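You operate a simulated robot arm through the tools that you are given. There is no shell and no other tool.

You are at the controls of a simulated robot arm. One attempt, no reset.

TASK
Start the engine with the good battery's crank button, then stop it.
Fine: key to FREE, mode selector to HAND; never press the low battery's crank button; afterwards AUTO and key to LOCK. Press no other button.

The check looks at the end state, three seconds after you hand in, the way a careful person would. Anything else that was tipped, shoved, dropped, spilled or broken makes it a failure.

THE ROBOT
A 6-joint arm with a two-finger gripper, fixed in place. Base frame: the origin is at the foot of the arm, x ahead of it, y to its left, z up. Lengths are in m, angles in rad, forces in N, time in s.
Its first joint turns from -2.897 to 2.897 rad. Payload 2.45 kg.
The tool frame sits at the grasp point between the pads (the TCP): z along the fingers, y along the line on which they close. The tips reach 0.02 m beyond it. Largest opening 0.14 m; the body of the gripper starts 0.168 m behind the TCP.
Orientation is that of the tool frame in the base frame, as a unit quaternion [w, x, y, z]. With the fingers straight down and closing along the base's y, the tool's x points along the base's -x, its y along +y and its z along -z.

THE INTERFACE
- The arm moves only by the tool send_rows. Its argument "plan" is a list of rows, each a list of 7 numbers: the closure in counts, from 0 (fully open) to 255 (shut), then the shift along the tool's x, y, z in units of 20 mm (1.0 is 20 mm), then the turn, a rotation vector about the tool's x, y, z in units of 6 degrees (1.0 is 6 degrees). In form: [[grip, x, y, z, ax, ay, az], ...]. A call has 1 to 20 rows; each row shifts and turns the commanded pose from where the row before left it, along the tool's axes as they then stand. A call with a number of a shift or a turn outside -1 to 1 is refused whole. Each row takes 0.2 s and may step no farther than 0.05 m and 0.15 rad from the row before; otherwise, or with a gripper value out of range, the whole call is refused. A pose out of reach is approached as far as the arm can. The call stops where the force on the tool passes 90 N (or 10 N more than at its start, if that is more) or the arm is blocked; 0.2 s more then pass. Each finger travels about 0.045 m/s and halts on what it meets, pressing with about 38 N; the grip force reading is that of the motor and also rises with nothing between the fingers. The clock runs only during rows and for 0.2 s after the last one: add rows that do not move to give the fingers time. The reply holds the time, the measured pose of the TCP, the force on the tool along the base axes, the opening and the grip force, in the units named above and with some noise, with the torque about the TCP (base axes, N m) and any sound that the robot's microphone picked up.
- Cameras (640 x 400 px; columns grow to the right, rows downward): "scene" is fixed at [0.4058, 0.4975, 1.8412]; the picture's right is [-0.77, -0.64, 0.00], its down [-0.31, 0.37, -0.87] and it looks along [0.56, -0.67, -0.49] (base axes); focal length 222 px, centre (320, 200). "wrist" rides on the gripper at [0.078, 0.011, -0.209] in the tool frame; the picture's right is [-0.14, 0.99, 0.00], its down [-0.92, -0.13, -0.37] and it looks along [-0.37, -0.05, 0.93] (tool axes); focal length 280 px, centre (320, 200). There is no depth. A picture from a camera that has moved, and an enlarged one, comes with that camera's place and axes in the base frame and with its lens. The place of the scene camera against the robot may be out by one fixed shift of up to 0.012 m in any direction.
- get_image(camera): a new picture of that camera. It takes no simulated time.
- inspect(camera, box): a new picture of the part [left, top, right, bottom] of that camera's present view, enlarged. It takes no simulated time.
- hand_in(): hands the job in; it is judged then, once.

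Places have to be worked out from the pictures, the camera data and where the tool is seen. Open the gripper and draw the arm clear of the work before you hand the job in, unless the task says otherwise.

The tools are called after "Emit:" as a command line: name --pt "numbers of a row" for each row, then --argument value for the rest, lists and objects as JSON in quotes. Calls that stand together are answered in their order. send_rows: Moves the arm, as the interface text tells. Its arguments: {"type":"object","properties":{"plan":{"type":"array","items":{"type":"array","items":{"type":"number"}}}},"required":["plan"]} The other tools are called the same way: get_image (camera) takes a picture; inspect (camera, box) takes an enlarged picture of a part of a camera's view; hand_in () hands the job in.

At the start:

```text
clock: 0.0
position: [0.5361, -0.1786, 1.4664]
orientation: [0.0, 0.0, 1.0, 0.0]
contact_force: [0.6, 0.8, -0.1]
wrist_torque: [-0.01, 0.03, -0.01]
width: 0.14
grip_force: 0.1
```

scene: 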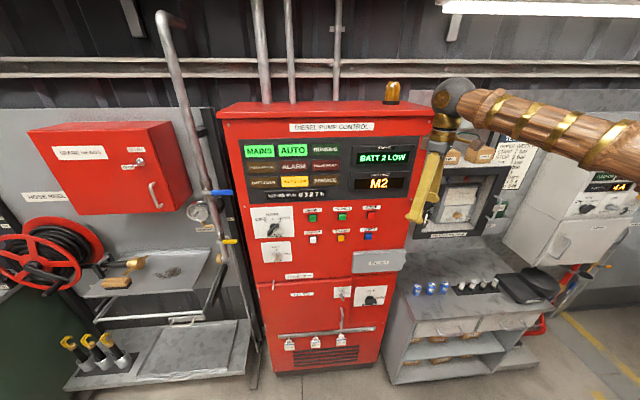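
wrist: 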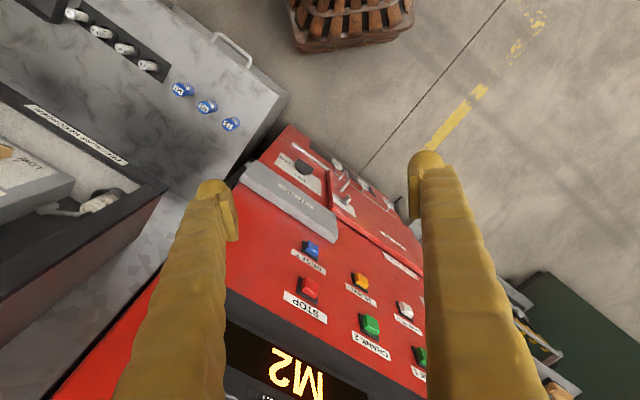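

The scene shows a diesel pump control cabinet with "BATT 2 LOW" on the display. I'll enlarge the panel areas to read the labels and locate the controls.

Emit:
inspect --camera "scene" --box '[230, 110, 430, 235]'

Emit:
inspect --camera "scene" --box '[240, 195, 410, 300]'

Emit:
inspect --camera "scene" --box '[250, 270, 410, 370]'

Emit:
inspect --camera "wrist" --box '[230, 120, 430, 245]'

Emit:
inspect --camera "scene" --box '[460, 120, 640, 260]'

```text
3.20 times, centred on (330, 172) of scene
camera zoom: at [0.4058, 0.4975, 1.8412], right [-0.77, -0.64, 0.0], down [-0.31, 0.37, -0.87], along [0.56, -0.67, -0.49], focal length 710 px, centre (288, 288)
```

zoom: 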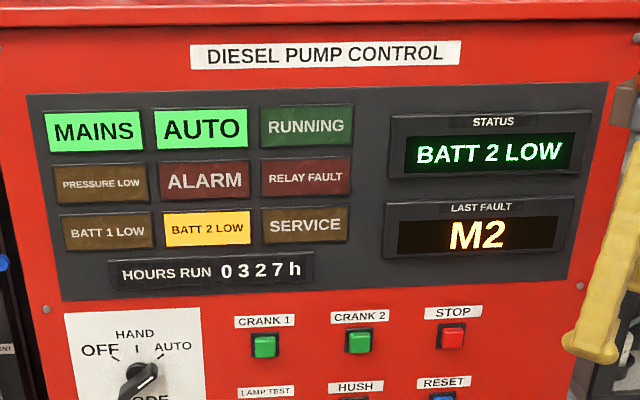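

```text
3.76 times, centred on (325, 248) of scene
camera zoom: at [0.4058, 0.4975, 1.8412], right [-0.77, -0.64, 0.0], down [-0.31, 0.37, -0.87], along [0.56, -0.67, -0.49], focal length 835 px, centre (301, 21)
```

zoom: 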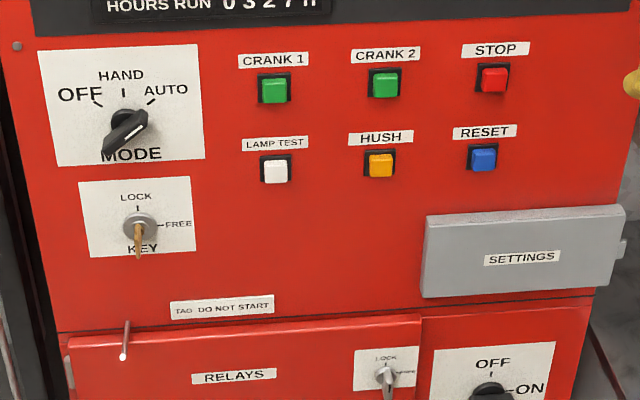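

```text
4.00 times, centred on (330, 320) of scene
camera zoom: at [0.4058, 0.4975, 1.8412], right [-0.77, -0.64, 0.0], down [-0.31, 0.37, -0.87], along [0.56, -0.67, -0.49], focal length 887 px, centre (280, -280)
```

zoom: 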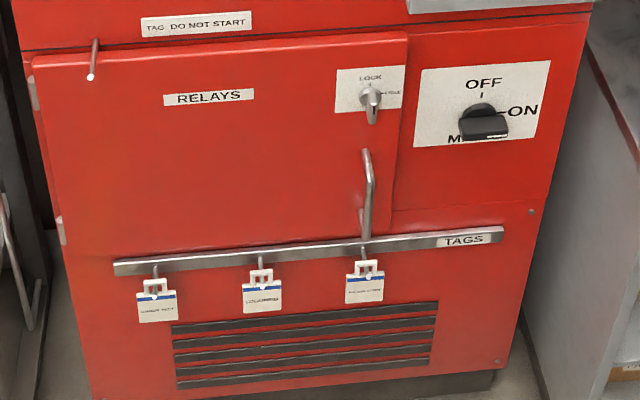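

```text
3.20 times, centred on (330, 182) of wrist
camera zoom: at [0.458, -0.168, 1.6765], right [0.14, 0.99, 0.0], down [0.92, -0.13, 0.37], along [0.37, -0.05, -0.93], focal length 897 px, centre (288, 256)
```

zoom: 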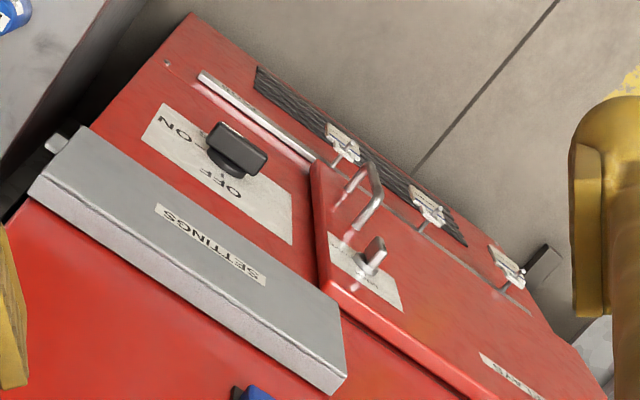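

```text
2.86 times, centred on (550, 190) of scene
camera zoom: at [0.4058, 0.4975, 1.8412], right [-0.77, -0.64, 0.0], down [-0.31, 0.37, -0.87], along [0.56, -0.67, -0.49], focal length 634 px, centre (-337, 229)
```

zoom: 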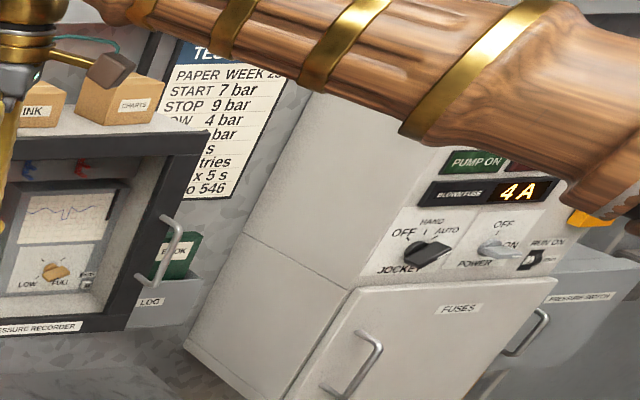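

Battery 2 is flagged low, so CRANK 1 is the good one. Triangulating both views puts CRANK 1 near (0.906,-0.058,1.334) and STOP near (0.733,-0.224,1.338). The panel is vertical, with its outward normal at about (-0.69,0.72,0). I'll back away from the panel first, then slide parallel to it.

Emit:
send_rows --pt "0 0.693 0.721 0 0 0 0" --pt "0 0.693 0.721 0 0 0 0" --pt "0 0.693 0.721 0 0 0 0" --pt "0 0.693 0.721 0 0 0 0" --pt "0 0.693 0.721 0 0 0 0" --pt "0 0.693 0.721 0 0 0 0" --pt "0 -0.721 0.693 0 0 0 0" --pt "0 -0.721 0.693 0 0 0 0" --pt "0 -0.721 0.693 0 0 0 0" --pt "0 -0.721 0.693 0 0 0 0" --pt "0 -0.721 0.693 0 0 0 0" --pt "0 -0.721 0.693 0 0 0 0" --pt "0 -0.721 0.693 0 0 0 0" --pt "0 -0.721 0.693 0 0 0 0" --pt "0 -0.721 0.693 0 0 0 0" --pt "0 -0.721 0.693 0 0 0 0" --pt "0 -0.721 0.693 0 0 0 0" --pt "0 -0.721 0.693 0 0 0 0" --pt "0 -0.721 0.693 0 0 0 0" --pt "0 -0.721 0.693 0 0 0 0"

```text
clock: 4.2
position: [0.6557, 0.1037, 1.4666]
orientation: [0.001, 0.0, 1.0, 0.0]
contact_force: [-1.0, -0.1, 0.0]
wrist_torque: [0.0, -0.04, 0.01]
width: 0.1399
grip_force: 0.0
```

The arm is at (0.656,0.104,1.467), about 0.29 m off the panel. Next I pitch the tool to horizontal.

Emit:
send_rows --pt "0 0 0 0 0 -1 0" --pt "0 0 0 0 0 -1 0" --pt "0 0 0 0 0 -1 0" --pt "0 0 0 0 0 -1 0" --pt "0 0 0 0 0 -1 0" --pt "0 0 0 0 0 -1 0" --pt "0 0 0 0 0 -1 0" --pt "0 0 0 0 0 -1 0" --pt "0 0 0 0 0 -1 0" --pt "0 0 0 0 0 -1 0" --pt "0 0 0 0 0 -1 0" --pt "0 0 0 0 0 -1 0" --pt "0 0 0 0 0 -1 0" --pt "0 0 0 0 0 -1 0" --pt "0 0 0 0 0 -1 0"

Emit:
get_image --camera "scene"

Emit:
get_image --camera "wrist"

```text
clock: 7.4
position: [0.655, 0.1005, 1.4639]
orientation: [0.705, 0.008, 0.709, 0.003]
contact_force: [-0.6, 0.6, 0.2]
wrist_torque: [-0.07, 0.2, -0.17]
width: 0.1399
grip_force: 0.1
```

```text
taken
```

scene: 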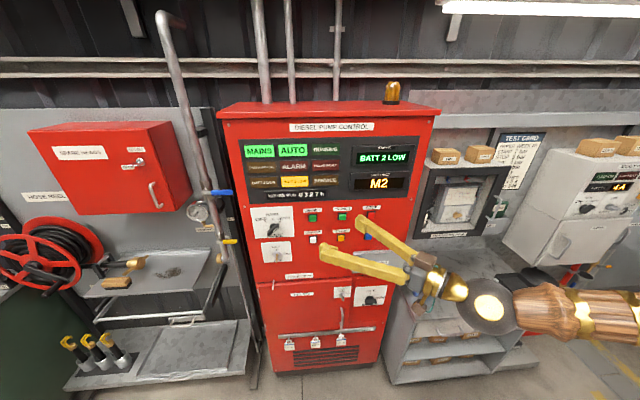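

```text
taken
camera wrist: at [0.445, 0.1134, 1.3885], right [0.01, 0.99, 0.15], down [-0.37, -0.14, 0.92], along [0.93, -0.06, 0.36], focal length 280 px, centre (320, 200)
```

wrist: 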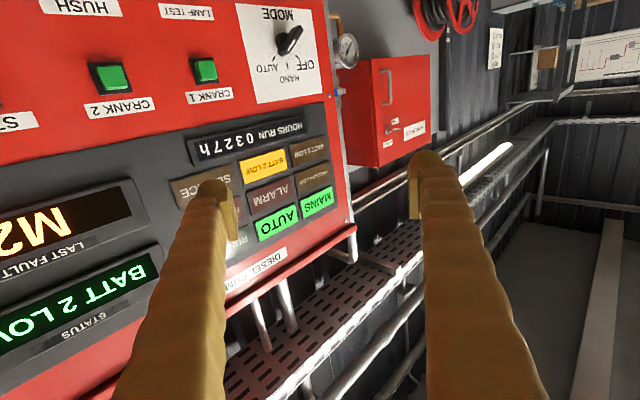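

The tool is horizontal, and the camera is upside down as expected. Next I read the test card the arm was hiding, then yaw by about 46° so the tool is square to the panel.

Emit:
inspect --camera "scene" --box '[480, 125, 560, 195]'

Emit:
inspect --camera "scene" --box '[240, 195, 320, 270]'

Emit:
send_rows --pt "0 0 0 0 1 0 0" --pt "0 0 0 0 1 0 0" --pt "0 0 0 0 1 0 0" --pt "0 0 0 0 1 0 0" --pt "0 0 0 0 1 0 0" --pt "0 0 0 0 1 0 0" --pt "0 0 0 0 1 0 0" --pt "0 0 0 0 0.68 0 0" --pt "0 0 0 0 0 0 0"

Emit:
get_image --camera "wrist"

```text
5.71 times, centred on (520, 160) of scene
camera zoom: at [0.4058, 0.4975, 1.8412], right [-0.77, -0.64, 0.0], down [-0.31, 0.37, -0.87], along [0.56, -0.67, -0.49], focal length 1268 px, centre (-823, 429)
```

zoom: 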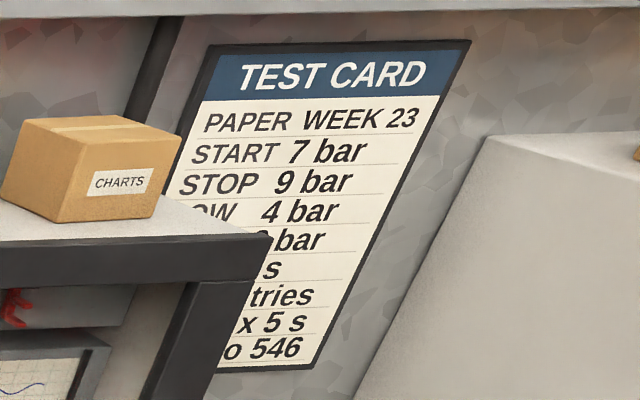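

```text
5.33 times, centred on (280, 232) of scene
camera zoom: at [0.4058, 0.4975, 1.8412], right [-0.77, -0.64, 0.0], down [-0.31, 0.37, -0.87], along [0.56, -0.67, -0.49], focal length 1183 px, centre (533, 27)
```

zoom: 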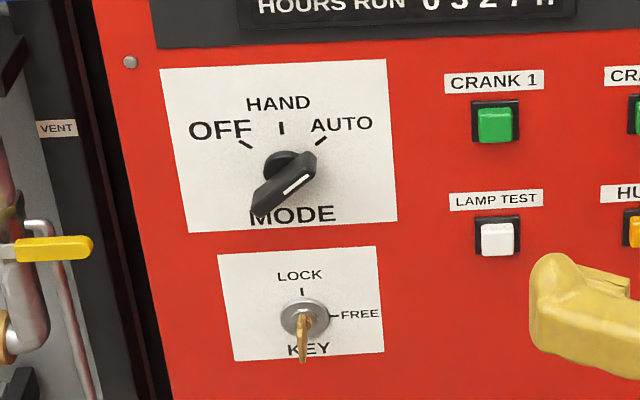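

```text
clock: 9.4
position: [0.6569, 0.1023, 1.4666]
orientation: [0.651, 0.277, 0.65, -0.277]
contact_force: [-0.9, 0.8, 0.6]
wrist_torque: [0.03, -0.02, -0.03]
width: 0.1399
grip_force: 0.0
```

```text
taken
camera wrist: at [0.5178, 0.2605, 1.3894], right [0.71, 0.69, 0.14], down [-0.35, 0.18, 0.92], along [0.61, -0.71, 0.37], focal length 280 px, centre (320, 200)
```

wrist: 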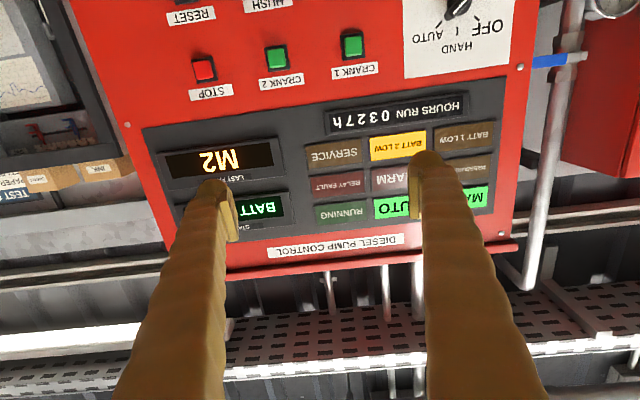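

The tool is now roughly square to the panel, and the wrist picture shows the panel upside down. The mode pointer is at AUTO and the key at LOCK with its blade vertical. I'll move left and down toward the MODE/KEY column, holding the 0.29 m standoff.

Emit:
send_rows --pt "0 1 1 0 0 0 0" --pt "0 1 1 0 0 0 0" --pt "0 1 1 0 0 0 0" --pt "0 1 1 0 0 0 0" --pt "0 1 1 0 0 0 0" --pt "0 1 1 0 0 0 0" --pt "0 1 1 0 0 0 0" --pt "0 1 1 0 0 0 0" --pt "0 1 1 0 0 0 0" --pt "0 1 1 0 0 0 0" --pt "0 1 1 0 0 0 0" --pt "0 1 0 0 0 0 0" --pt "0 1 0 0 0 0 0" --pt "0 1 0 0 0 0 0" --pt "0 0 0 0 0 0 0"

Emit:
get_image --camera "wrist"

Emit:
get_image --camera "scene"

```text
clock: 12.6
position: [0.8143, 0.2549, 1.1865]
orientation: [0.65, 0.277, 0.651, -0.277]
contact_force: [0.2, 0.4, -0.1]
wrist_torque: [0.01, -0.03, 0.0]
width: 0.1401
grip_force: 0.1
```

```text
taken
camera wrist: at [0.6768, 0.4128, 1.1089], right [0.71, 0.69, 0.14], down [-0.35, 0.18, 0.92], along [0.61, -0.7, 0.37], focal length 280 px, centre (320, 200)
```

wrist: 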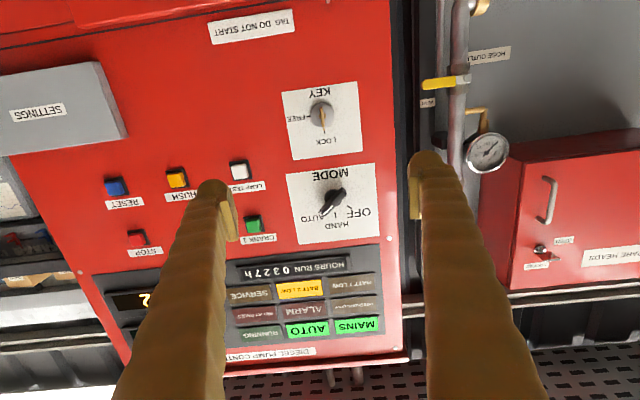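

```text
taken
```

scene: 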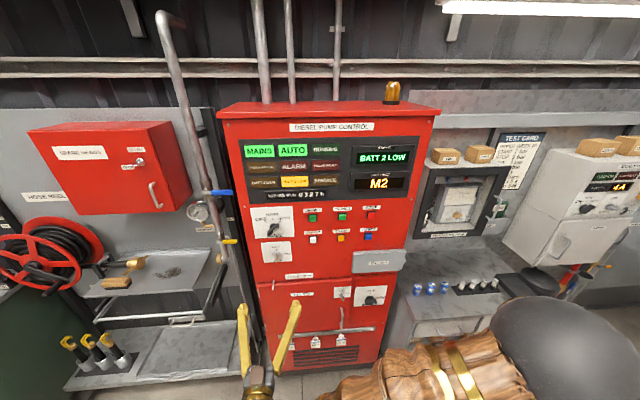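

The KEY and MODE plates are nearly centred in front of the tool. I'll zoom in on both for pointer angles and precise centres.

Emit:
inspect --camera "wrist" --box '[270, 70, 400, 160]'

Emit:
inspect --camera "wrist" --box '[270, 155, 400, 245]'

Emit:
inspect --camera "wrist" --box '[200, 230, 400, 360]'

```text
4.44 times, centred on (335, 115) of wrist
camera zoom: at [0.6768, 0.4128, 1.1089], right [0.71, 0.69, 0.14], down [-0.35, 0.18, 0.92], along [0.61, -0.7, 0.37], focal length 1246 px, centre (253, 578)
```

zoom: 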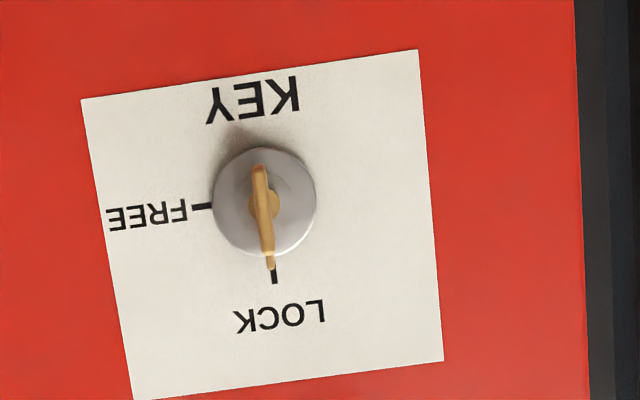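

```text
4.44 times, centred on (335, 200) of wrist
camera zoom: at [0.6768, 0.4128, 1.1089], right [0.71, 0.69, 0.14], down [-0.35, 0.18, 0.92], along [0.61, -0.7, 0.37], focal length 1246 px, centre (253, 200)
```

zoom: 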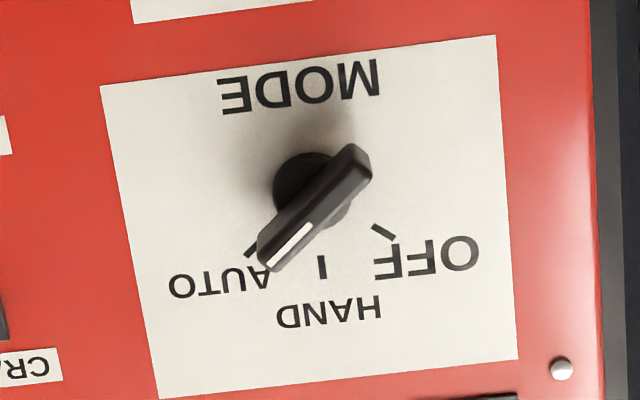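

```text
3.08 times, centred on (300, 295) of wrist
camera zoom: at [0.6768, 0.4128, 1.1089], right [0.71, 0.69, 0.14], down [-0.35, 0.18, 0.92], along [0.61, -0.7, 0.37], focal length 863 px, centre (382, -92)
```

zoom: 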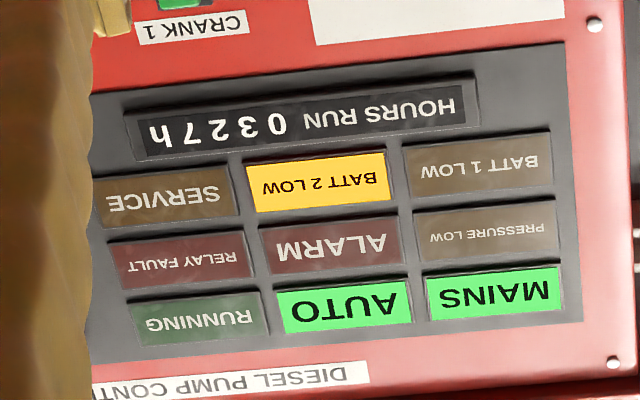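

Triangulation puts the key lock face near (1.022,0.051,1.153). The key bow sticks out about 36 mm, is about 35 mm tall, and stands vertical. The AUTO, HAND and OFF ticks are about 50° apart. I'll partly close the fingers, line up on the lock axis, and advance to about 60 mm short.

Emit:
send_rows --pt "155 0.85 0.45 0 0 0 0" --pt "155 0.85 0 0 0 0 0" --pt "155 0 0 1 0 0 0" --pt "155 0 0 1 0 0 0" --pt "155 0 0 1 0 0 0" --pt "155 0 0 1 0 0 0" --pt "155 0 0 1 0 0 0" --pt "155 0 0 1 0 0 0" --pt "155 0 0 1 0 0 0" --pt "155 0 0 1 0 0 0" --pt "155 0 0 1 0 0 0" --pt "155 0 0 1 0 0 0" --pt "155 0 0 0 0 0 0"

Emit:
get_image --camera "wrist"

Emit:
get_image --camera "scene"

```text
clock: 15.4
position: [0.9601, 0.1176, 1.1522]
orientation: [0.651, 0.277, 0.65, -0.277]
contact_force: [-0.4, 0.4, -0.7]
wrist_torque: [0.01, 0.01, 0.02]
width: 0.055
grip_force: 0.1
```

```text
taken
camera wrist: at [0.8217, 0.2752, 1.0755], right [0.71, 0.69, 0.14], down [-0.35, 0.18, 0.92], along [0.61, -0.7, 0.37], focal length 280 px, centre (320, 200)
```

wrist: 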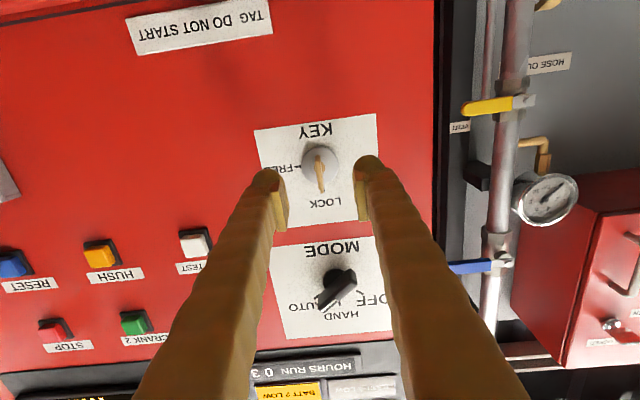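

```text
taken
```

scene: 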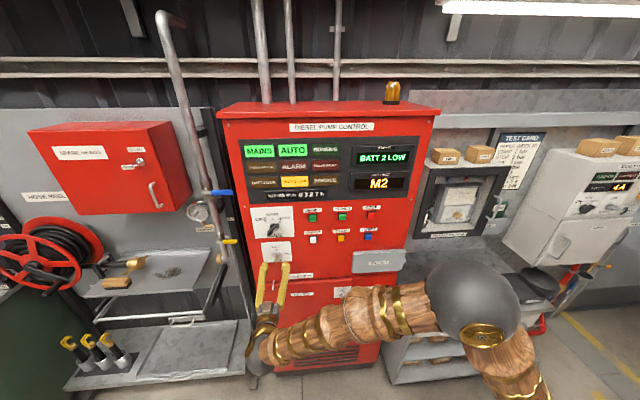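

The fingers straddle the key with the TCP at (0.960,0.118,1.152). I'll zoom in to check alignment and depth.

Emit:
inspect --camera "wrist" --box '[250, 110, 390, 240]'

Emit:
inspect --camera "scene" --box '[230, 200, 330, 330]'

```text
3.08 times, centred on (320, 175) of wrist
camera zoom: at [0.8217, 0.2752, 1.0755], right [0.71, 0.69, 0.14], down [-0.35, 0.18, 0.92], along [0.61, -0.7, 0.37], focal length 863 px, centre (320, 277)
```

zoom: 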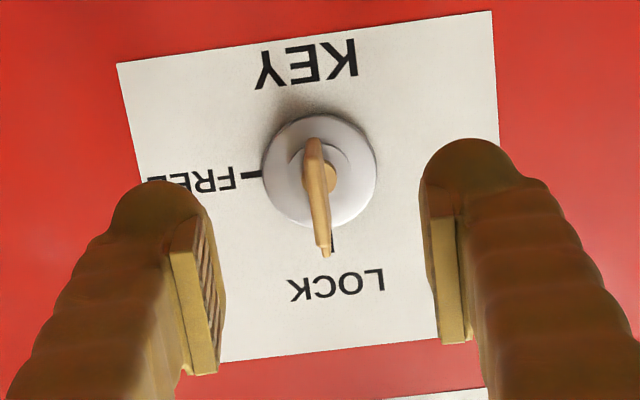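

```text
3.08 times, centred on (280, 265) of scene
camera zoom: at [0.4058, 0.4975, 1.8412], right [-0.77, -0.64, 0.0], down [-0.31, 0.37, -0.87], along [0.56, -0.67, -0.49], focal length 683 px, centre (443, 0)
```

zoom: 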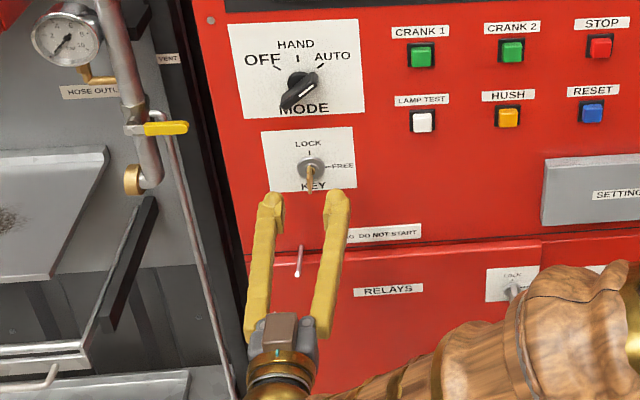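

The predicted axis point at the lock face depth falls on the lock centre, so alignment is good. I'll advance 62 mm, which leaves the tips roughly 9 mm short of the lock face.

Emit:
send_rows --pt "155 0 0 1 0 0 0" --pt "155 0 0 1 0 0 0" --pt "155 0 0 1 0 0 0" --pt "155 0 0 0.1 0 0 0" --pt "155 0 0 0 0 0 0"

Emit:
inspect --camera "wrist" --box '[240, 110, 400, 230]'

Emit:
inspect --camera "scene" --box '[240, 210, 320, 280]'

```text
clock: 16.6
position: [1.0033, 0.0728, 1.1521]
orientation: [0.651, 0.277, 0.65, -0.277]
contact_force: [0.0, -0.1, 0.6]
wrist_torque: [0.02, -0.01, -0.04]
width: 0.0548
grip_force: 0.1
```

```text
3.33 times, centred on (320, 170) of wrist
camera zoom: at [0.8649, 0.2305, 1.0752], right [0.71, 0.69, 0.14], down [-0.35, 0.18, 0.92], along [0.61, -0.7, 0.37], focal length 935 px, centre (320, 300)
```

zoom: 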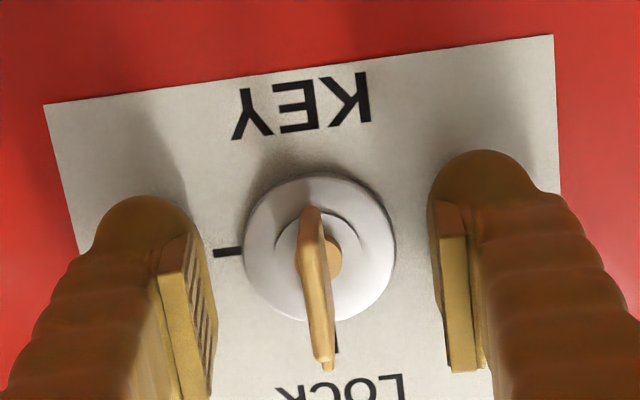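

```text
5.71 times, centred on (280, 245) of scene
camera zoom: at [0.4058, 0.4975, 1.8412], right [-0.77, -0.64, 0.0], down [-0.31, 0.37, -0.87], along [0.56, -0.67, -0.49], focal length 1268 px, centre (549, -57)
```

zoom: 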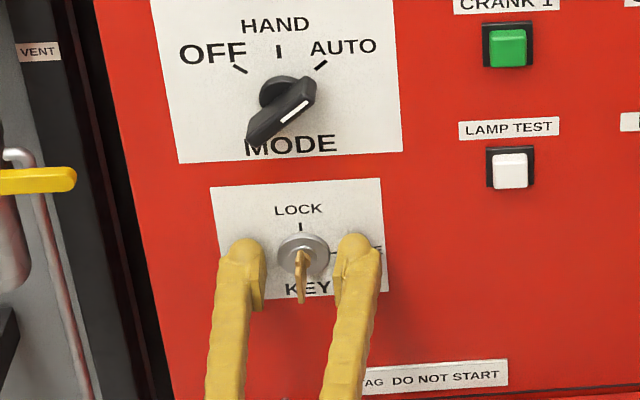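

The key sits between the pads with the tips near the lock face. Now I close on it.

Emit:
send_rows --pt "200 0 0 0 0 0 0" --pt "235 0 0 0 0 0 0" --pt "255 0 0 0 0 0 0" --pt "255 0 0 0 0 0 0" --pt "255 0 0 0 0 0 0"

Emit:
inspect --camera "wrist" --box '[240, 110, 400, 230]'

```text
clock: 17.8
position: [0.9991, 0.0761, 1.1515]
orientation: [0.651, 0.275, 0.651, -0.277]
contact_force: [-52.9, 18.3, 5.7]
wrist_torque: [0.01, 0.02, -0.27]
width: 0.006
grip_force: 33.3
stopped in row 5: the force on the tool passed its limit at 99 N (the readings are from after the stop); the commanded pose is now the measured one
```

```text
3.33 times, centred on (320, 170) of wrist
camera zoom: at [0.8612, 0.2338, 1.0751], right [0.71, 0.69, 0.14], down [-0.35, 0.18, 0.92], along [0.61, -0.7, 0.37], focal length 935 px, centre (320, 300)
```

zoom: 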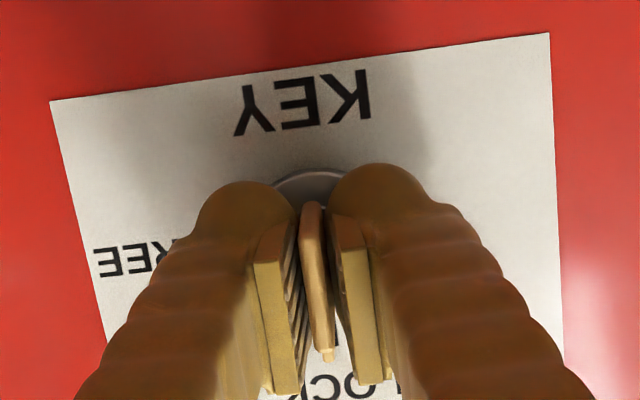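

The pads closed to 6 mm on the key, but the tool was pushed outward about 5 mm, so the tips probably rode on the lock face. I'll open slightly, back off about 4 mm, and look again.

Emit:
send_rows --pt "215 0 0 0 0 0 0" --pt "205 0 0 0 0 0 0" --pt "205 0 0 -0.2 0 0 0" --pt "205 0 0 0 0 0 0"

Emit:
inspect --camera "wrist" --box '[260, 120, 380, 220]'

Emit:
inspect --camera "scene" --box '[250, 225, 310, 275]'

```text
clock: 18.3
position: [0.9988, 0.077, 1.15]
orientation: [0.651, 0.276, 0.651, -0.277]
contact_force: [0.8, -0.5, -0.1]
wrist_torque: [0.03, 0.02, 0.05]
width: 0.0276
grip_force: 0.2
stopped in row 2: the force on the tool passed its limit at 93 N (the readings are from after the stop); the commanded pose is now the measured one
```

```text
4.00 times, centred on (320, 170) of wrist
camera zoom: at [0.8615, 0.2342, 1.0743], right [0.71, 0.69, 0.14], down [-0.35, 0.18, 0.92], along [0.61, -0.7, 0.36], focal length 1122 px, centre (320, 320)
```

zoom: 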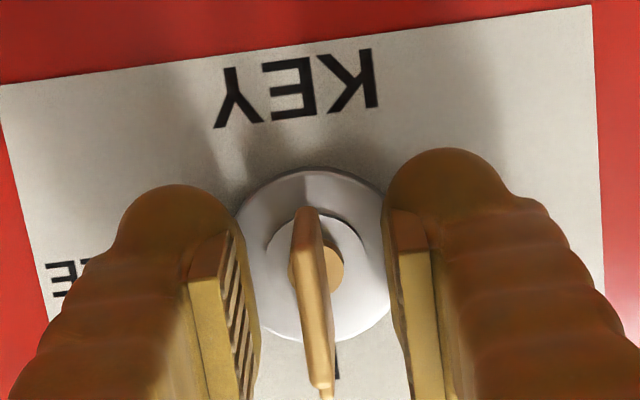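

```text
8.00 times, centred on (280, 250) of scene
camera zoom: at [0.4058, 0.4975, 1.8412], right [-0.77, -0.64, 0.0], down [-0.31, 0.37, -0.87], along [0.56, -0.67, -0.49], focal length 1775 px, centre (640, -200)
```

zoom: 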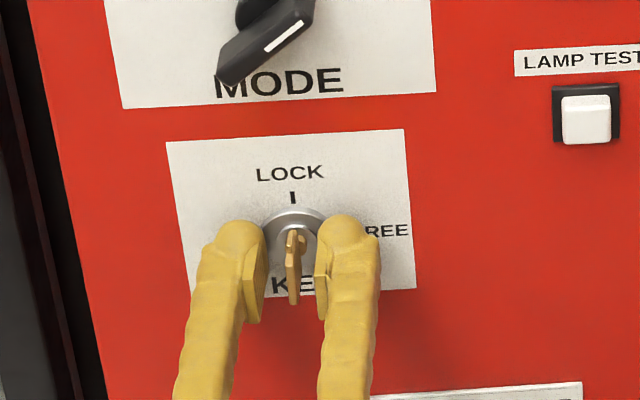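

The forces are gone now. The lock face appears to sit a few millimetres nearer than I estimated, and the tips had been straddling the lock cylinder. I'll back off 7 mm so the pads grip only the key bow, then check.

Emit:
send_rows --pt "205 0 0 -0.2 0 0 0" --pt "205 -0.08 0 -0.15 0 0 0" --pt "205 0 0 0 0 0 0"

Emit:
inspect --camera "wrist" --box '[260, 120, 380, 220]'

Emit:
inspect --camera "scene" --box '[250, 225, 310, 275]'

```text
clock: 19.1
position: [0.995, 0.083, 1.153]
orientation: [0.65, 0.276, 0.651, -0.277]
contact_force: [-0.9, -0.6, 0.2]
wrist_torque: [0.04, 0.0, -0.02]
width: 0.0275
grip_force: 0.1
```

```text
4.00 times, centred on (320, 170) of wrist
camera zoom: at [0.8565, 0.2395, 1.0759], right [0.71, 0.69, 0.14], down [-0.35, 0.18, 0.92], along [0.61, -0.7, 0.36], focal length 1122 px, centre (320, 320)
```

zoom: 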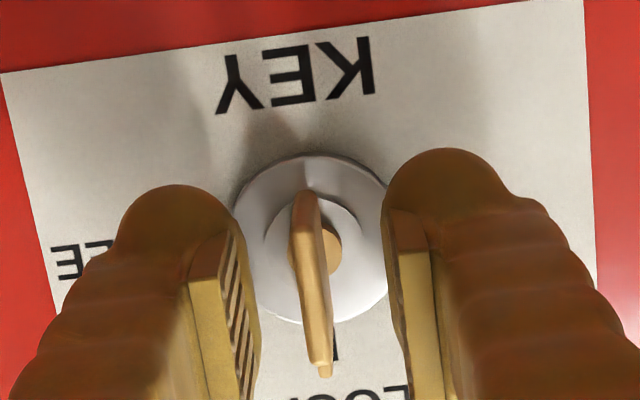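

```text
8.00 times, centred on (280, 250) of scene
camera zoom: at [0.4058, 0.4975, 1.8412], right [-0.77, -0.64, 0.0], down [-0.31, 0.37, -0.87], along [0.56, -0.67, -0.49], focal length 1775 px, centre (640, -200)
```

zoom: 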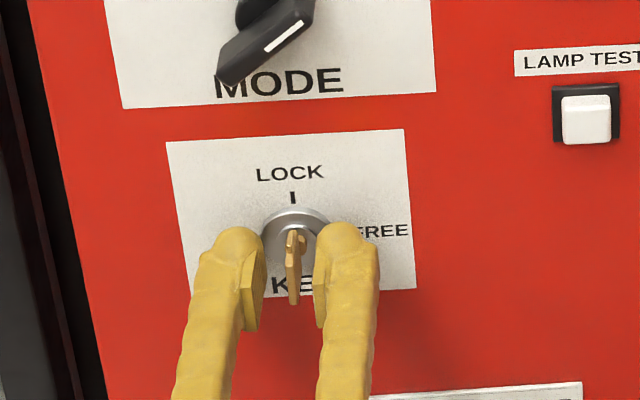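

The blade sits about 2 mm toward image-left of the pad midline. I'll shift the tool 2 mm that way and close.

Emit:
send_rows --pt "205 0 -0.1 0 0 0 0" --pt "225 0 0 0 0 0 0" --pt "240 0 0 0 0 0 0" --pt "255 0 0 0 0 0 0" --pt "255 0 0 0 0 0 0"

Emit:
inspect --camera "wrist" --box '[260, 120, 380, 220]'

```text
clock: 20.3
position: [0.9919, 0.0813, 1.1521]
orientation: [0.651, 0.276, 0.651, -0.277]
contact_force: [20.2, 10.0, 0.9]
wrist_torque: [0.08, -0.03, 0.15]
width: 0.0056
grip_force: 33.4
```

```text
4.00 times, centred on (320, 170) of wrist
camera zoom: at [0.8552, 0.2387, 1.0759], right [0.71, 0.69, 0.14], down [-0.35, 0.18, 0.92], along [0.61, -0.7, 0.36], focal length 1122 px, centre (320, 320)
```

zoom: 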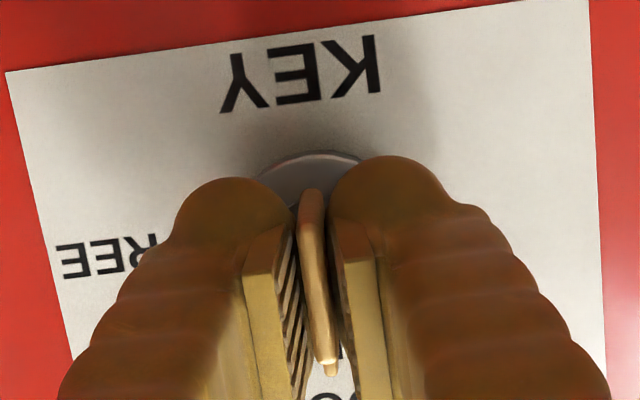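

The key is gripped, width 5.6 mm, with a modest 21 N side load. I'll relieve that by about 1 mm, then begin turning clockwise from LOCK toward FREE in a few small steps to check the forces.

Emit:
send_rows --pt "255 0 0.05 0 0 0 0" --pt "255 0 0 0 0 0 0" --pt "255 0 0 0 0 0 1" --pt "255 0 0 0 0 0 1" --pt "255 0 0 0 0 0 1" --pt "255 0 0 0 0 0 0"

Emit:
get_image --camera "wrist"

Emit:
inspect --camera "scene" --box '[240, 200, 320, 275]'

```text
clock: 21.7
position: [0.9938, 0.0801, 1.1528]
orientation: [0.686, 0.375, 0.6, -0.173]
contact_force: [-27.3, 2.8, -1.1]
wrist_torque: [-0.13, -0.09, -0.24]
width: 0.0059
grip_force: 32.5
```

```text
taken
camera wrist: at [0.8723, 0.2549, 1.083], right [0.65, 0.62, 0.44], down [-0.55, -0.02, 0.84], along [0.53, -0.78, 0.33], focal length 280 px, centre (320, 200)
```

wrist: 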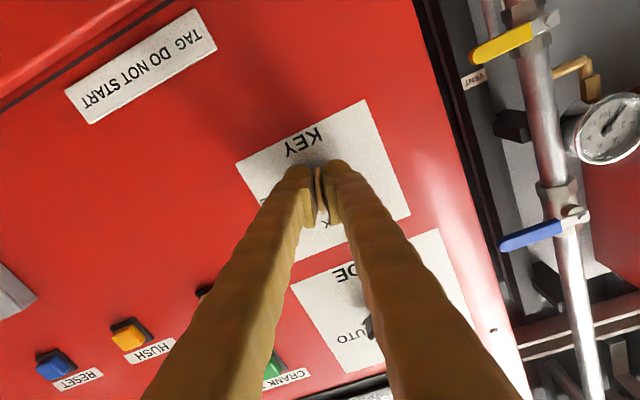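

```text
5.33 times, centred on (280, 238) of scene
camera zoom: at [0.4058, 0.4975, 1.8412], right [-0.77, -0.64, 0.0], down [-0.31, 0.37, -0.87], along [0.56, -0.67, -0.49], focal length 1183 px, centre (533, 0)
```

zoom: 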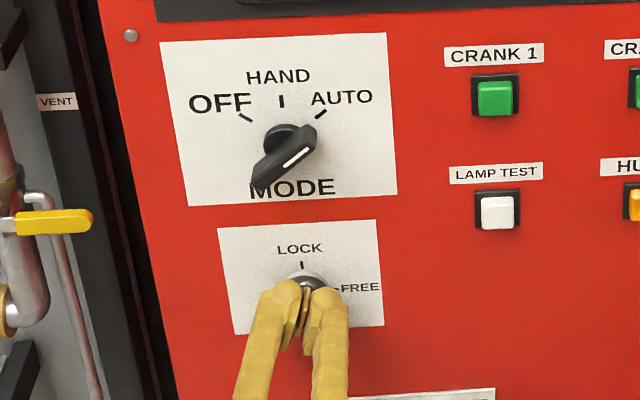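

The tool has turned 17° with modest forces: about 18 N sideways and 21 N outward. I'll trim half a millimetre each way and keep turning.

Emit:
send_rows --pt "255 0 -0.02 -0.025 0 0 0.5" --pt "255 0 0 0 0 0 1" --pt "255 0 0 0 0 0 1" --pt "255 0 0 0 0 0 1" --pt "255 0 0 0 0 0 0"

Emit:
inspect --camera "wrist" --box '[260, 120, 380, 220]'

```text
clock: 22.9
position: [0.9953, 0.0814, 1.1552]
orientation: [0.7, 0.465, 0.538, -0.068]
contact_force: [-49.9, -27.9, -56.4]
wrist_torque: [0.04, 0.24, -0.87]
width: 0.0114
grip_force: 38.6
out of reach, approached as far as the arm can: row 4
```

```text
4.00 times, centred on (320, 170) of wrist
camera zoom: at [0.8898, 0.2707, 1.1005], right [0.53, 0.5, 0.69], down [-0.71, -0.18, 0.68], along [0.46, -0.85, 0.26], focal length 1122 px, centre (320, 320)
```

zoom: 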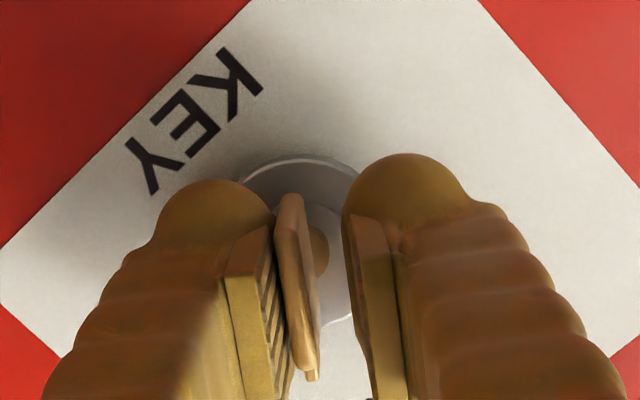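

The arm reports out of reach at about 36° of roll, so the last joint is at its limit in this branch. I'll ease the roll back slightly, release the key, retreat, and regrasp with the gripper flipped by 180°.

Emit:
send_rows --pt "255 0 0 0 0 0 -0.6" --pt "255 0 0 0 0 0 -0.4" --pt "255 0 0 0 0 0 0"

Emit:
inspect --camera "wrist" --box '[260, 120, 380, 220]'

```text
clock: 23.7
position: [0.9959, 0.0818, 1.1561]
orientation: [0.696, 0.437, 0.561, -0.104]
contact_force: [-33.4, -43.3, -60.8]
wrist_torque: [0.23, 0.53, -0.43]
width: 0.0114
grip_force: 38.9
```

```text
4.00 times, centred on (320, 170) of wrist
camera zoom: at [0.885, 0.2662, 1.0962], right [0.58, 0.54, 0.61], down [-0.66, -0.13, 0.74], along [0.48, -0.83, 0.28], focal length 1122 px, centre (320, 320)
```

zoom: 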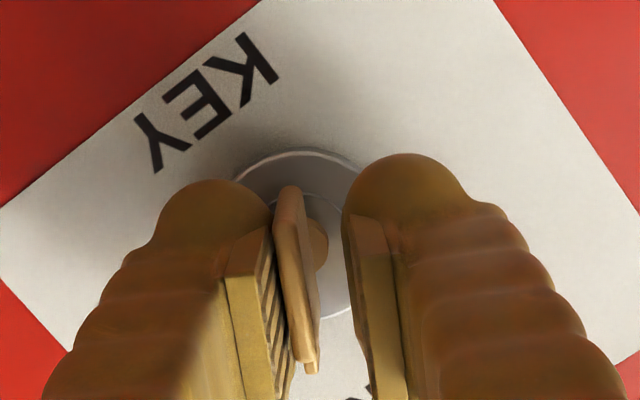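

A residual side load of about 80 N remains with the key pinched unevenly. I'll open the fingers to unload it.

Emit:
send_rows --pt "235 0 0 0 0 0 0" --pt "215 0 0 0 0 0 0" --pt "195 0 0 0 0 0 0" --pt "195 0 0 0 0 0 0"

Emit:
inspect --camera "wrist" --box '[250, 110, 390, 230]'

Emit:
inspect --camera "scene" --box '[250, 225, 310, 275]'

```text
clock: 24.7
position: [0.9966, 0.0843, 1.1577]
orientation: [0.698, 0.435, 0.56, -0.102]
contact_force: [0.2, -0.5, -0.7]
wrist_torque: [0.01, 0.0, 0.0]
width: 0.0329
grip_force: 0.1
```

```text
3.33 times, centred on (320, 170) of wrist
camera zoom: at [0.8855, 0.2679, 1.0983], right [0.58, 0.55, 0.61], down [-0.66, -0.13, 0.74], along [0.48, -0.83, 0.29], focal length 935 px, centre (320, 300)
```

zoom: 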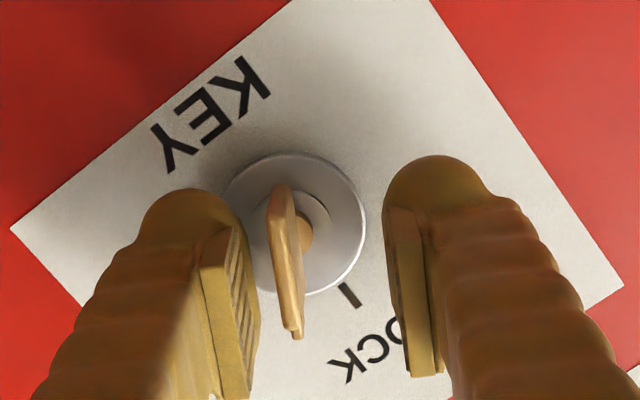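

```text
8.00 times, centred on (280, 250) of scene
camera zoom: at [0.4058, 0.4975, 1.8412], right [-0.77, -0.64, 0.0], down [-0.31, 0.37, -0.87], along [0.56, -0.67, -0.49], focal length 1775 px, centre (640, -200)
```

zoom: 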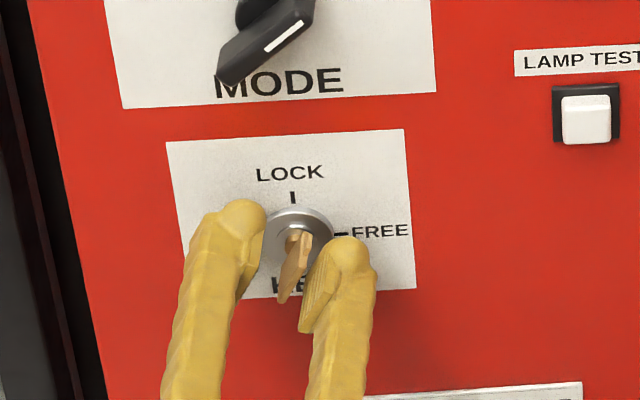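

The load is gone and the key stays at about 30° clockwise. I'll retreat 80 mm straight back, then roll the gripper -180° in two calls.

Emit:
send_rows --pt "195 0 0 -1 0 0 0" --pt "195 0 0 -1 0 0 0" --pt "195 0 0 -1 0 0 0" --pt "195 0 0 -1 0 0 0" --pt "195 0 0 0 0 0 -1" --pt "195 0 0 0 0 0 -1" --pt "195 0 0 0 0 0 -1" --pt "195 0 0 0 0 0 -1" --pt "195 0 0 0 0 0 -1" --pt "195 0 0 0 0 0 -1" --pt "195 0 0 0 0 0 -1" --pt "195 0 0 0 0 0 -1" --pt "195 0 0 0 0 0 -1" --pt "195 0 0 0 0 0 -1" --pt "195 0 0 0 0 0 -1" --pt "195 0 0 0 0 0 -1" --pt "195 0 0 0 0 0 -1" --pt "195 0 0 0 0 0 -1" --pt "195 0 0 0 0 0 -1" --pt "195 0 0 0 0 0 -1"

```text
clock: 28.9
position: [0.942, 0.1408, 1.1572]
orientation: [0.39, -0.125, 0.698, -0.587]
contact_force: [-0.2, 0.2, 0.6]
wrist_torque: [-0.01, 0.0, 0.02]
width: 0.0327
grip_force: 0.1
```

That leaves 14 more rows of roll, after which I'll look at the key upright from above.

Emit:
send_rows --pt "195 0 0 0 0 0 -1" --pt "195 0 0 0 0 0 -1" --pt "195 0 0 0 0 0 -1" --pt "195 0 0 0 0 0 -1" --pt "195 0 0 0 0 0 -1" --pt "195 0 0 0 0 0 -1" --pt "195 0 0 0 0 0 -1" --pt "195 0 0 0 0 0 -1" --pt "195 0 0 0 0 0 -1" --pt "195 0 0 0 0 0 -1" --pt "195 0 0 0 0 0 -1" --pt "195 0 0 0 0 0 -1" --pt "195 0 0 0 0 0 -1" --pt "195 0 0 0 0 0 -1" --pt "195 0 0 0 0 0 0"

Emit:
get_image --camera "wrist"

Emit:
get_image --camera "scene"

```text
clock: 32.1
position: [0.9406, 0.1403, 1.1581]
orientation: [0.104, 0.56, -0.435, 0.697]
contact_force: [0.5, -0.2, 0.7]
wrist_torque: [-0.02, -0.02, 0.0]
width: 0.0329
grip_force: 0.0
```

```text
taken
camera wrist: at [0.7616, 0.2586, 1.2239], right [-0.58, -0.55, -0.61], down [0.15, 0.66, -0.74], along [0.8, -0.52, -0.3], focal length 280 px, centre (320, 200)
```

wrist: 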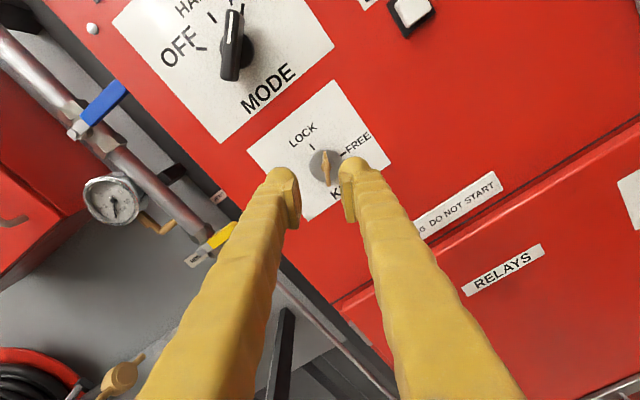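

```text
taken
```

scene: 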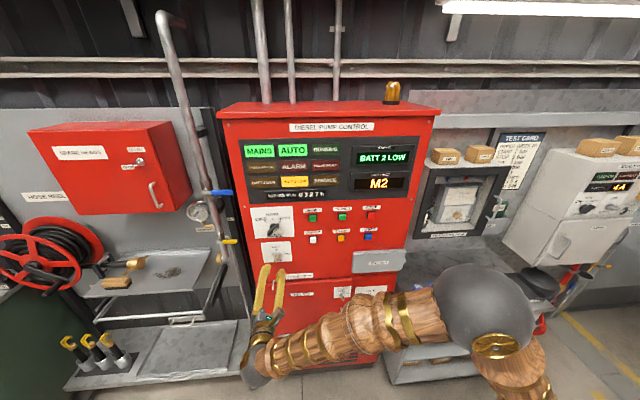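

The roll works in this branch. I'll zoom in to centre on the lock and measure the key's angle.

Emit:
inspect --camera "wrist" --box '[260, 110, 390, 220]'

```text
3.64 times, centred on (325, 165) of wrist
camera zoom: at [0.7616, 0.2586, 1.2239], right [-0.58, -0.55, -0.61], down [0.15, 0.66, -0.74], along [0.8, -0.52, -0.3], focal length 1020 px, centre (302, 327)
```

zoom: 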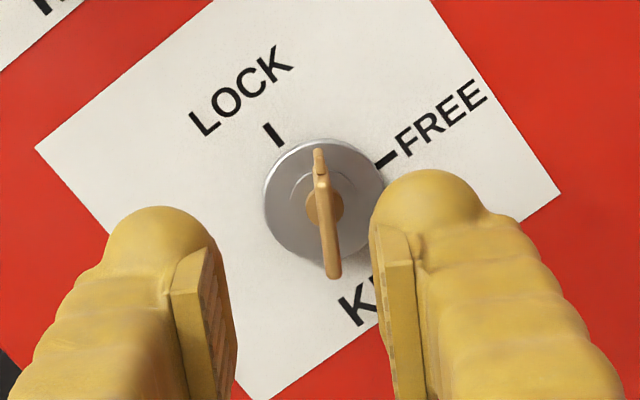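

The lock centre is at about X=-6 mm, Y=+7 mm in the tool frame, and the blade is parallel to the pads. I'll shift to centre and advance 60 mm.

Emit:
send_rows --pt "195 -0.3 0.345 0 0 0 0" --pt "190 0 0 1 0 0 0" --pt "190 0 0 1 0 0 0" --pt "190 0 0 0.5 0 0 0" --pt "190 0 0 0 0 0 0"

Emit:
inspect --camera "wrist" --box '[250, 110, 390, 230]'

```text
clock: 33.3
position: [0.9728, 0.1023, 1.1497]
orientation: [0.103, 0.559, -0.436, 0.697]
contact_force: [1.0, 0.2, -0.5]
wrist_torque: [0.02, -0.01, -0.01]
width: 0.0355
grip_force: 0.0
```

```text
3.33 times, centred on (320, 170) of wrist
camera zoom: at [0.7936, 0.2199, 1.2156], right [-0.58, -0.55, -0.61], down [0.15, 0.66, -0.74], along [0.8, -0.52, -0.3], focal length 935 px, centre (320, 300)
```

zoom: 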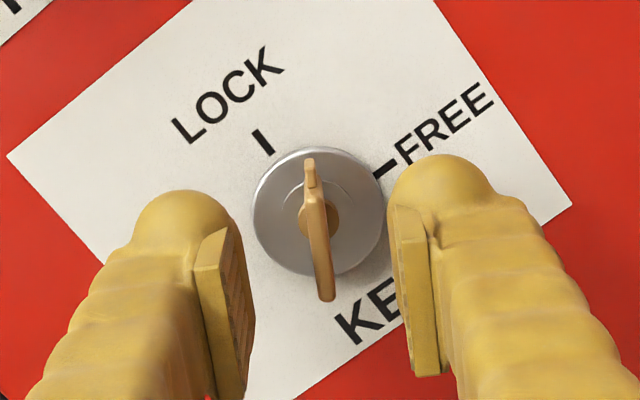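

The lock centre falls right on the tool axis and the blade on the midline. I'll advance the last 29 mm and close.

Emit:
send_rows --pt "190 0 0 1 0 0 0" --pt "190 0 0 0.45 0 0 0" --pt "190 0 0 0 0 0 0" --pt "215 0 0 0 0 0 0" --pt "240 0 0 0 0 0 0" --pt "255 0 0 0 0 0 0" --pt "255 0 0 0 0 0 0" --pt "255 0 0 0 0 0 0"

Emit:
inspect --camera "wrist" --box '[250, 110, 390, 230]'

```text
clock: 35.1
position: [0.9929, 0.0817, 1.1498]
orientation: [0.102, 0.561, -0.435, 0.697]
contact_force: [-4.9, -4.4, -2.6]
wrist_torque: [0.04, 0.03, -0.06]
width: 0.0057
grip_force: 32.5
```

```text
3.33 times, centred on (320, 170) of wrist
camera zoom: at [0.814, 0.1996, 1.2148], right [-0.58, -0.55, -0.61], down [0.15, 0.66, -0.74], along [0.8, -0.52, -0.3], focal length 935 px, centre (320, 300)
```

zoom: 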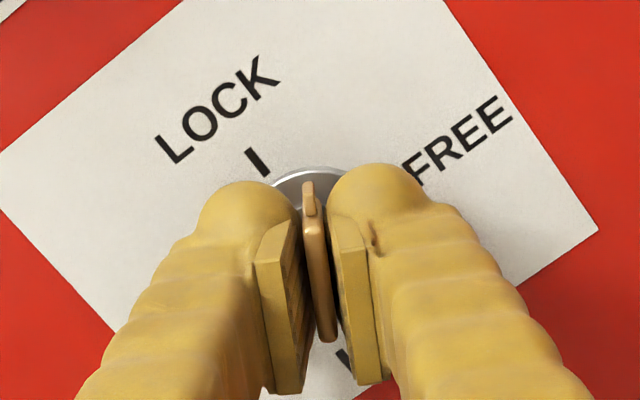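

The grip is clean, with only about 7 N of side load. Now I turn clockwise 30° and check.

Emit:
send_rows --pt "255 0 0 0 0 0 1" --pt "255 0 0 0 0 0 1" --pt "255 0 0 0 0 0 1" --pt "255 0 0 0 0 0 1" --pt "255 0 0 0 0 0 1" --pt "255 0 0 0 0 0 0"

Emit:
inspect --camera "wrist" --box '[250, 110, 390, 230]'

```text
clock: 36.5
position: [0.9938, 0.0825, 1.1487]
orientation: [-0.081, 0.428, -0.566, 0.7]
contact_force: [-12.8, 0.8, -5.0]
wrist_torque: [0.0, -0.02, -0.13]
width: 0.006
grip_force: 33.4
```

```text
3.33 times, centred on (320, 170) of wrist
camera zoom: at [0.796, 0.1826, 1.1825], right [-0.28, -0.26, -0.92], down [0.36, 0.86, -0.35], along [0.89, -0.44, -0.15], focal length 935 px, centre (320, 300)
```

zoom: 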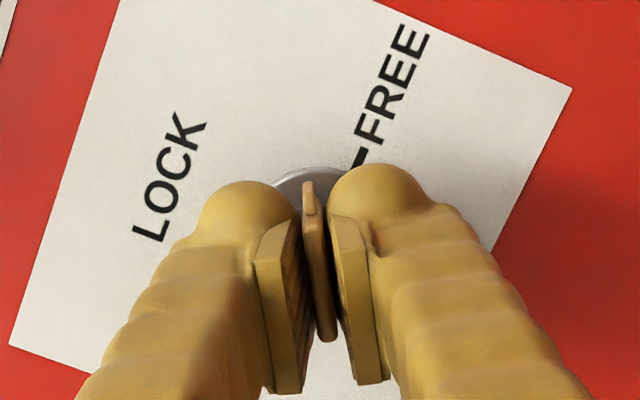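

The key follows smoothly at about 59.5°. I'll turn the remaining 30.5° to FREE.

Emit:
send_rows --pt "255 0 0 0 0 0 1" --pt "255 0 0 0 0 0 1" --pt "255 0 0 0 0 0 1" --pt "255 0 0 0 0 0 1" --pt "255 0 0 0 0 0 1" --pt "255 0 0 0 0 0 0.1" --pt "255 0 0 0 0 0 0"

Emit:
inspect --camera "wrist" --box '[250, 110, 390, 230]'

Emit:
inspect --camera "scene" --box '[240, 200, 320, 275]'

```text
clock: 38.1
position: [0.9935, 0.0822, 1.15]
orientation: [0.264, -0.263, 0.657, -0.655]
contact_force: [16.0, 8.0, 2.5]
wrist_torque: [-0.06, -0.01, 0.18]
width: 0.0061
grip_force: 32.6
```

```text
3.33 times, centred on (320, 170) of wrist
camera zoom: at [0.792, 0.1789, 1.1415], right [0.1, 0.1, -0.99], down [0.41, 0.9, 0.13], along [0.91, -0.42, 0.05], focal length 935 px, centre (320, 300)
```

zoom: 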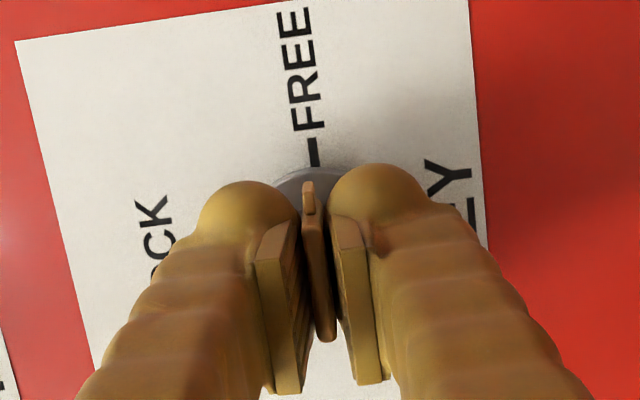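

```text
5.33 times, centred on (280, 238) of scene
camera zoom: at [0.4058, 0.4975, 1.8412], right [-0.77, -0.64, 0.0], down [-0.31, 0.37, -0.87], along [0.56, -0.67, -0.49], focal length 1183 px, centre (533, 0)
```

zoom: 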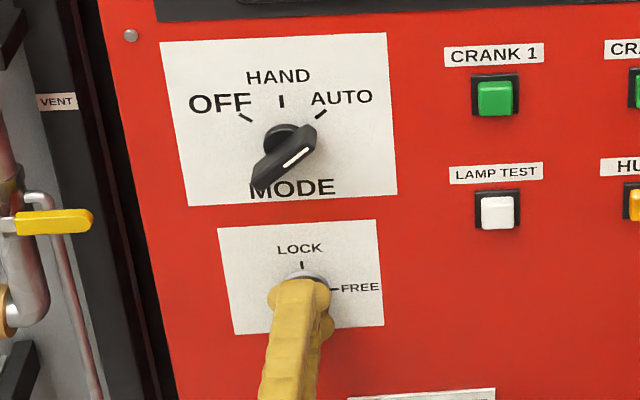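

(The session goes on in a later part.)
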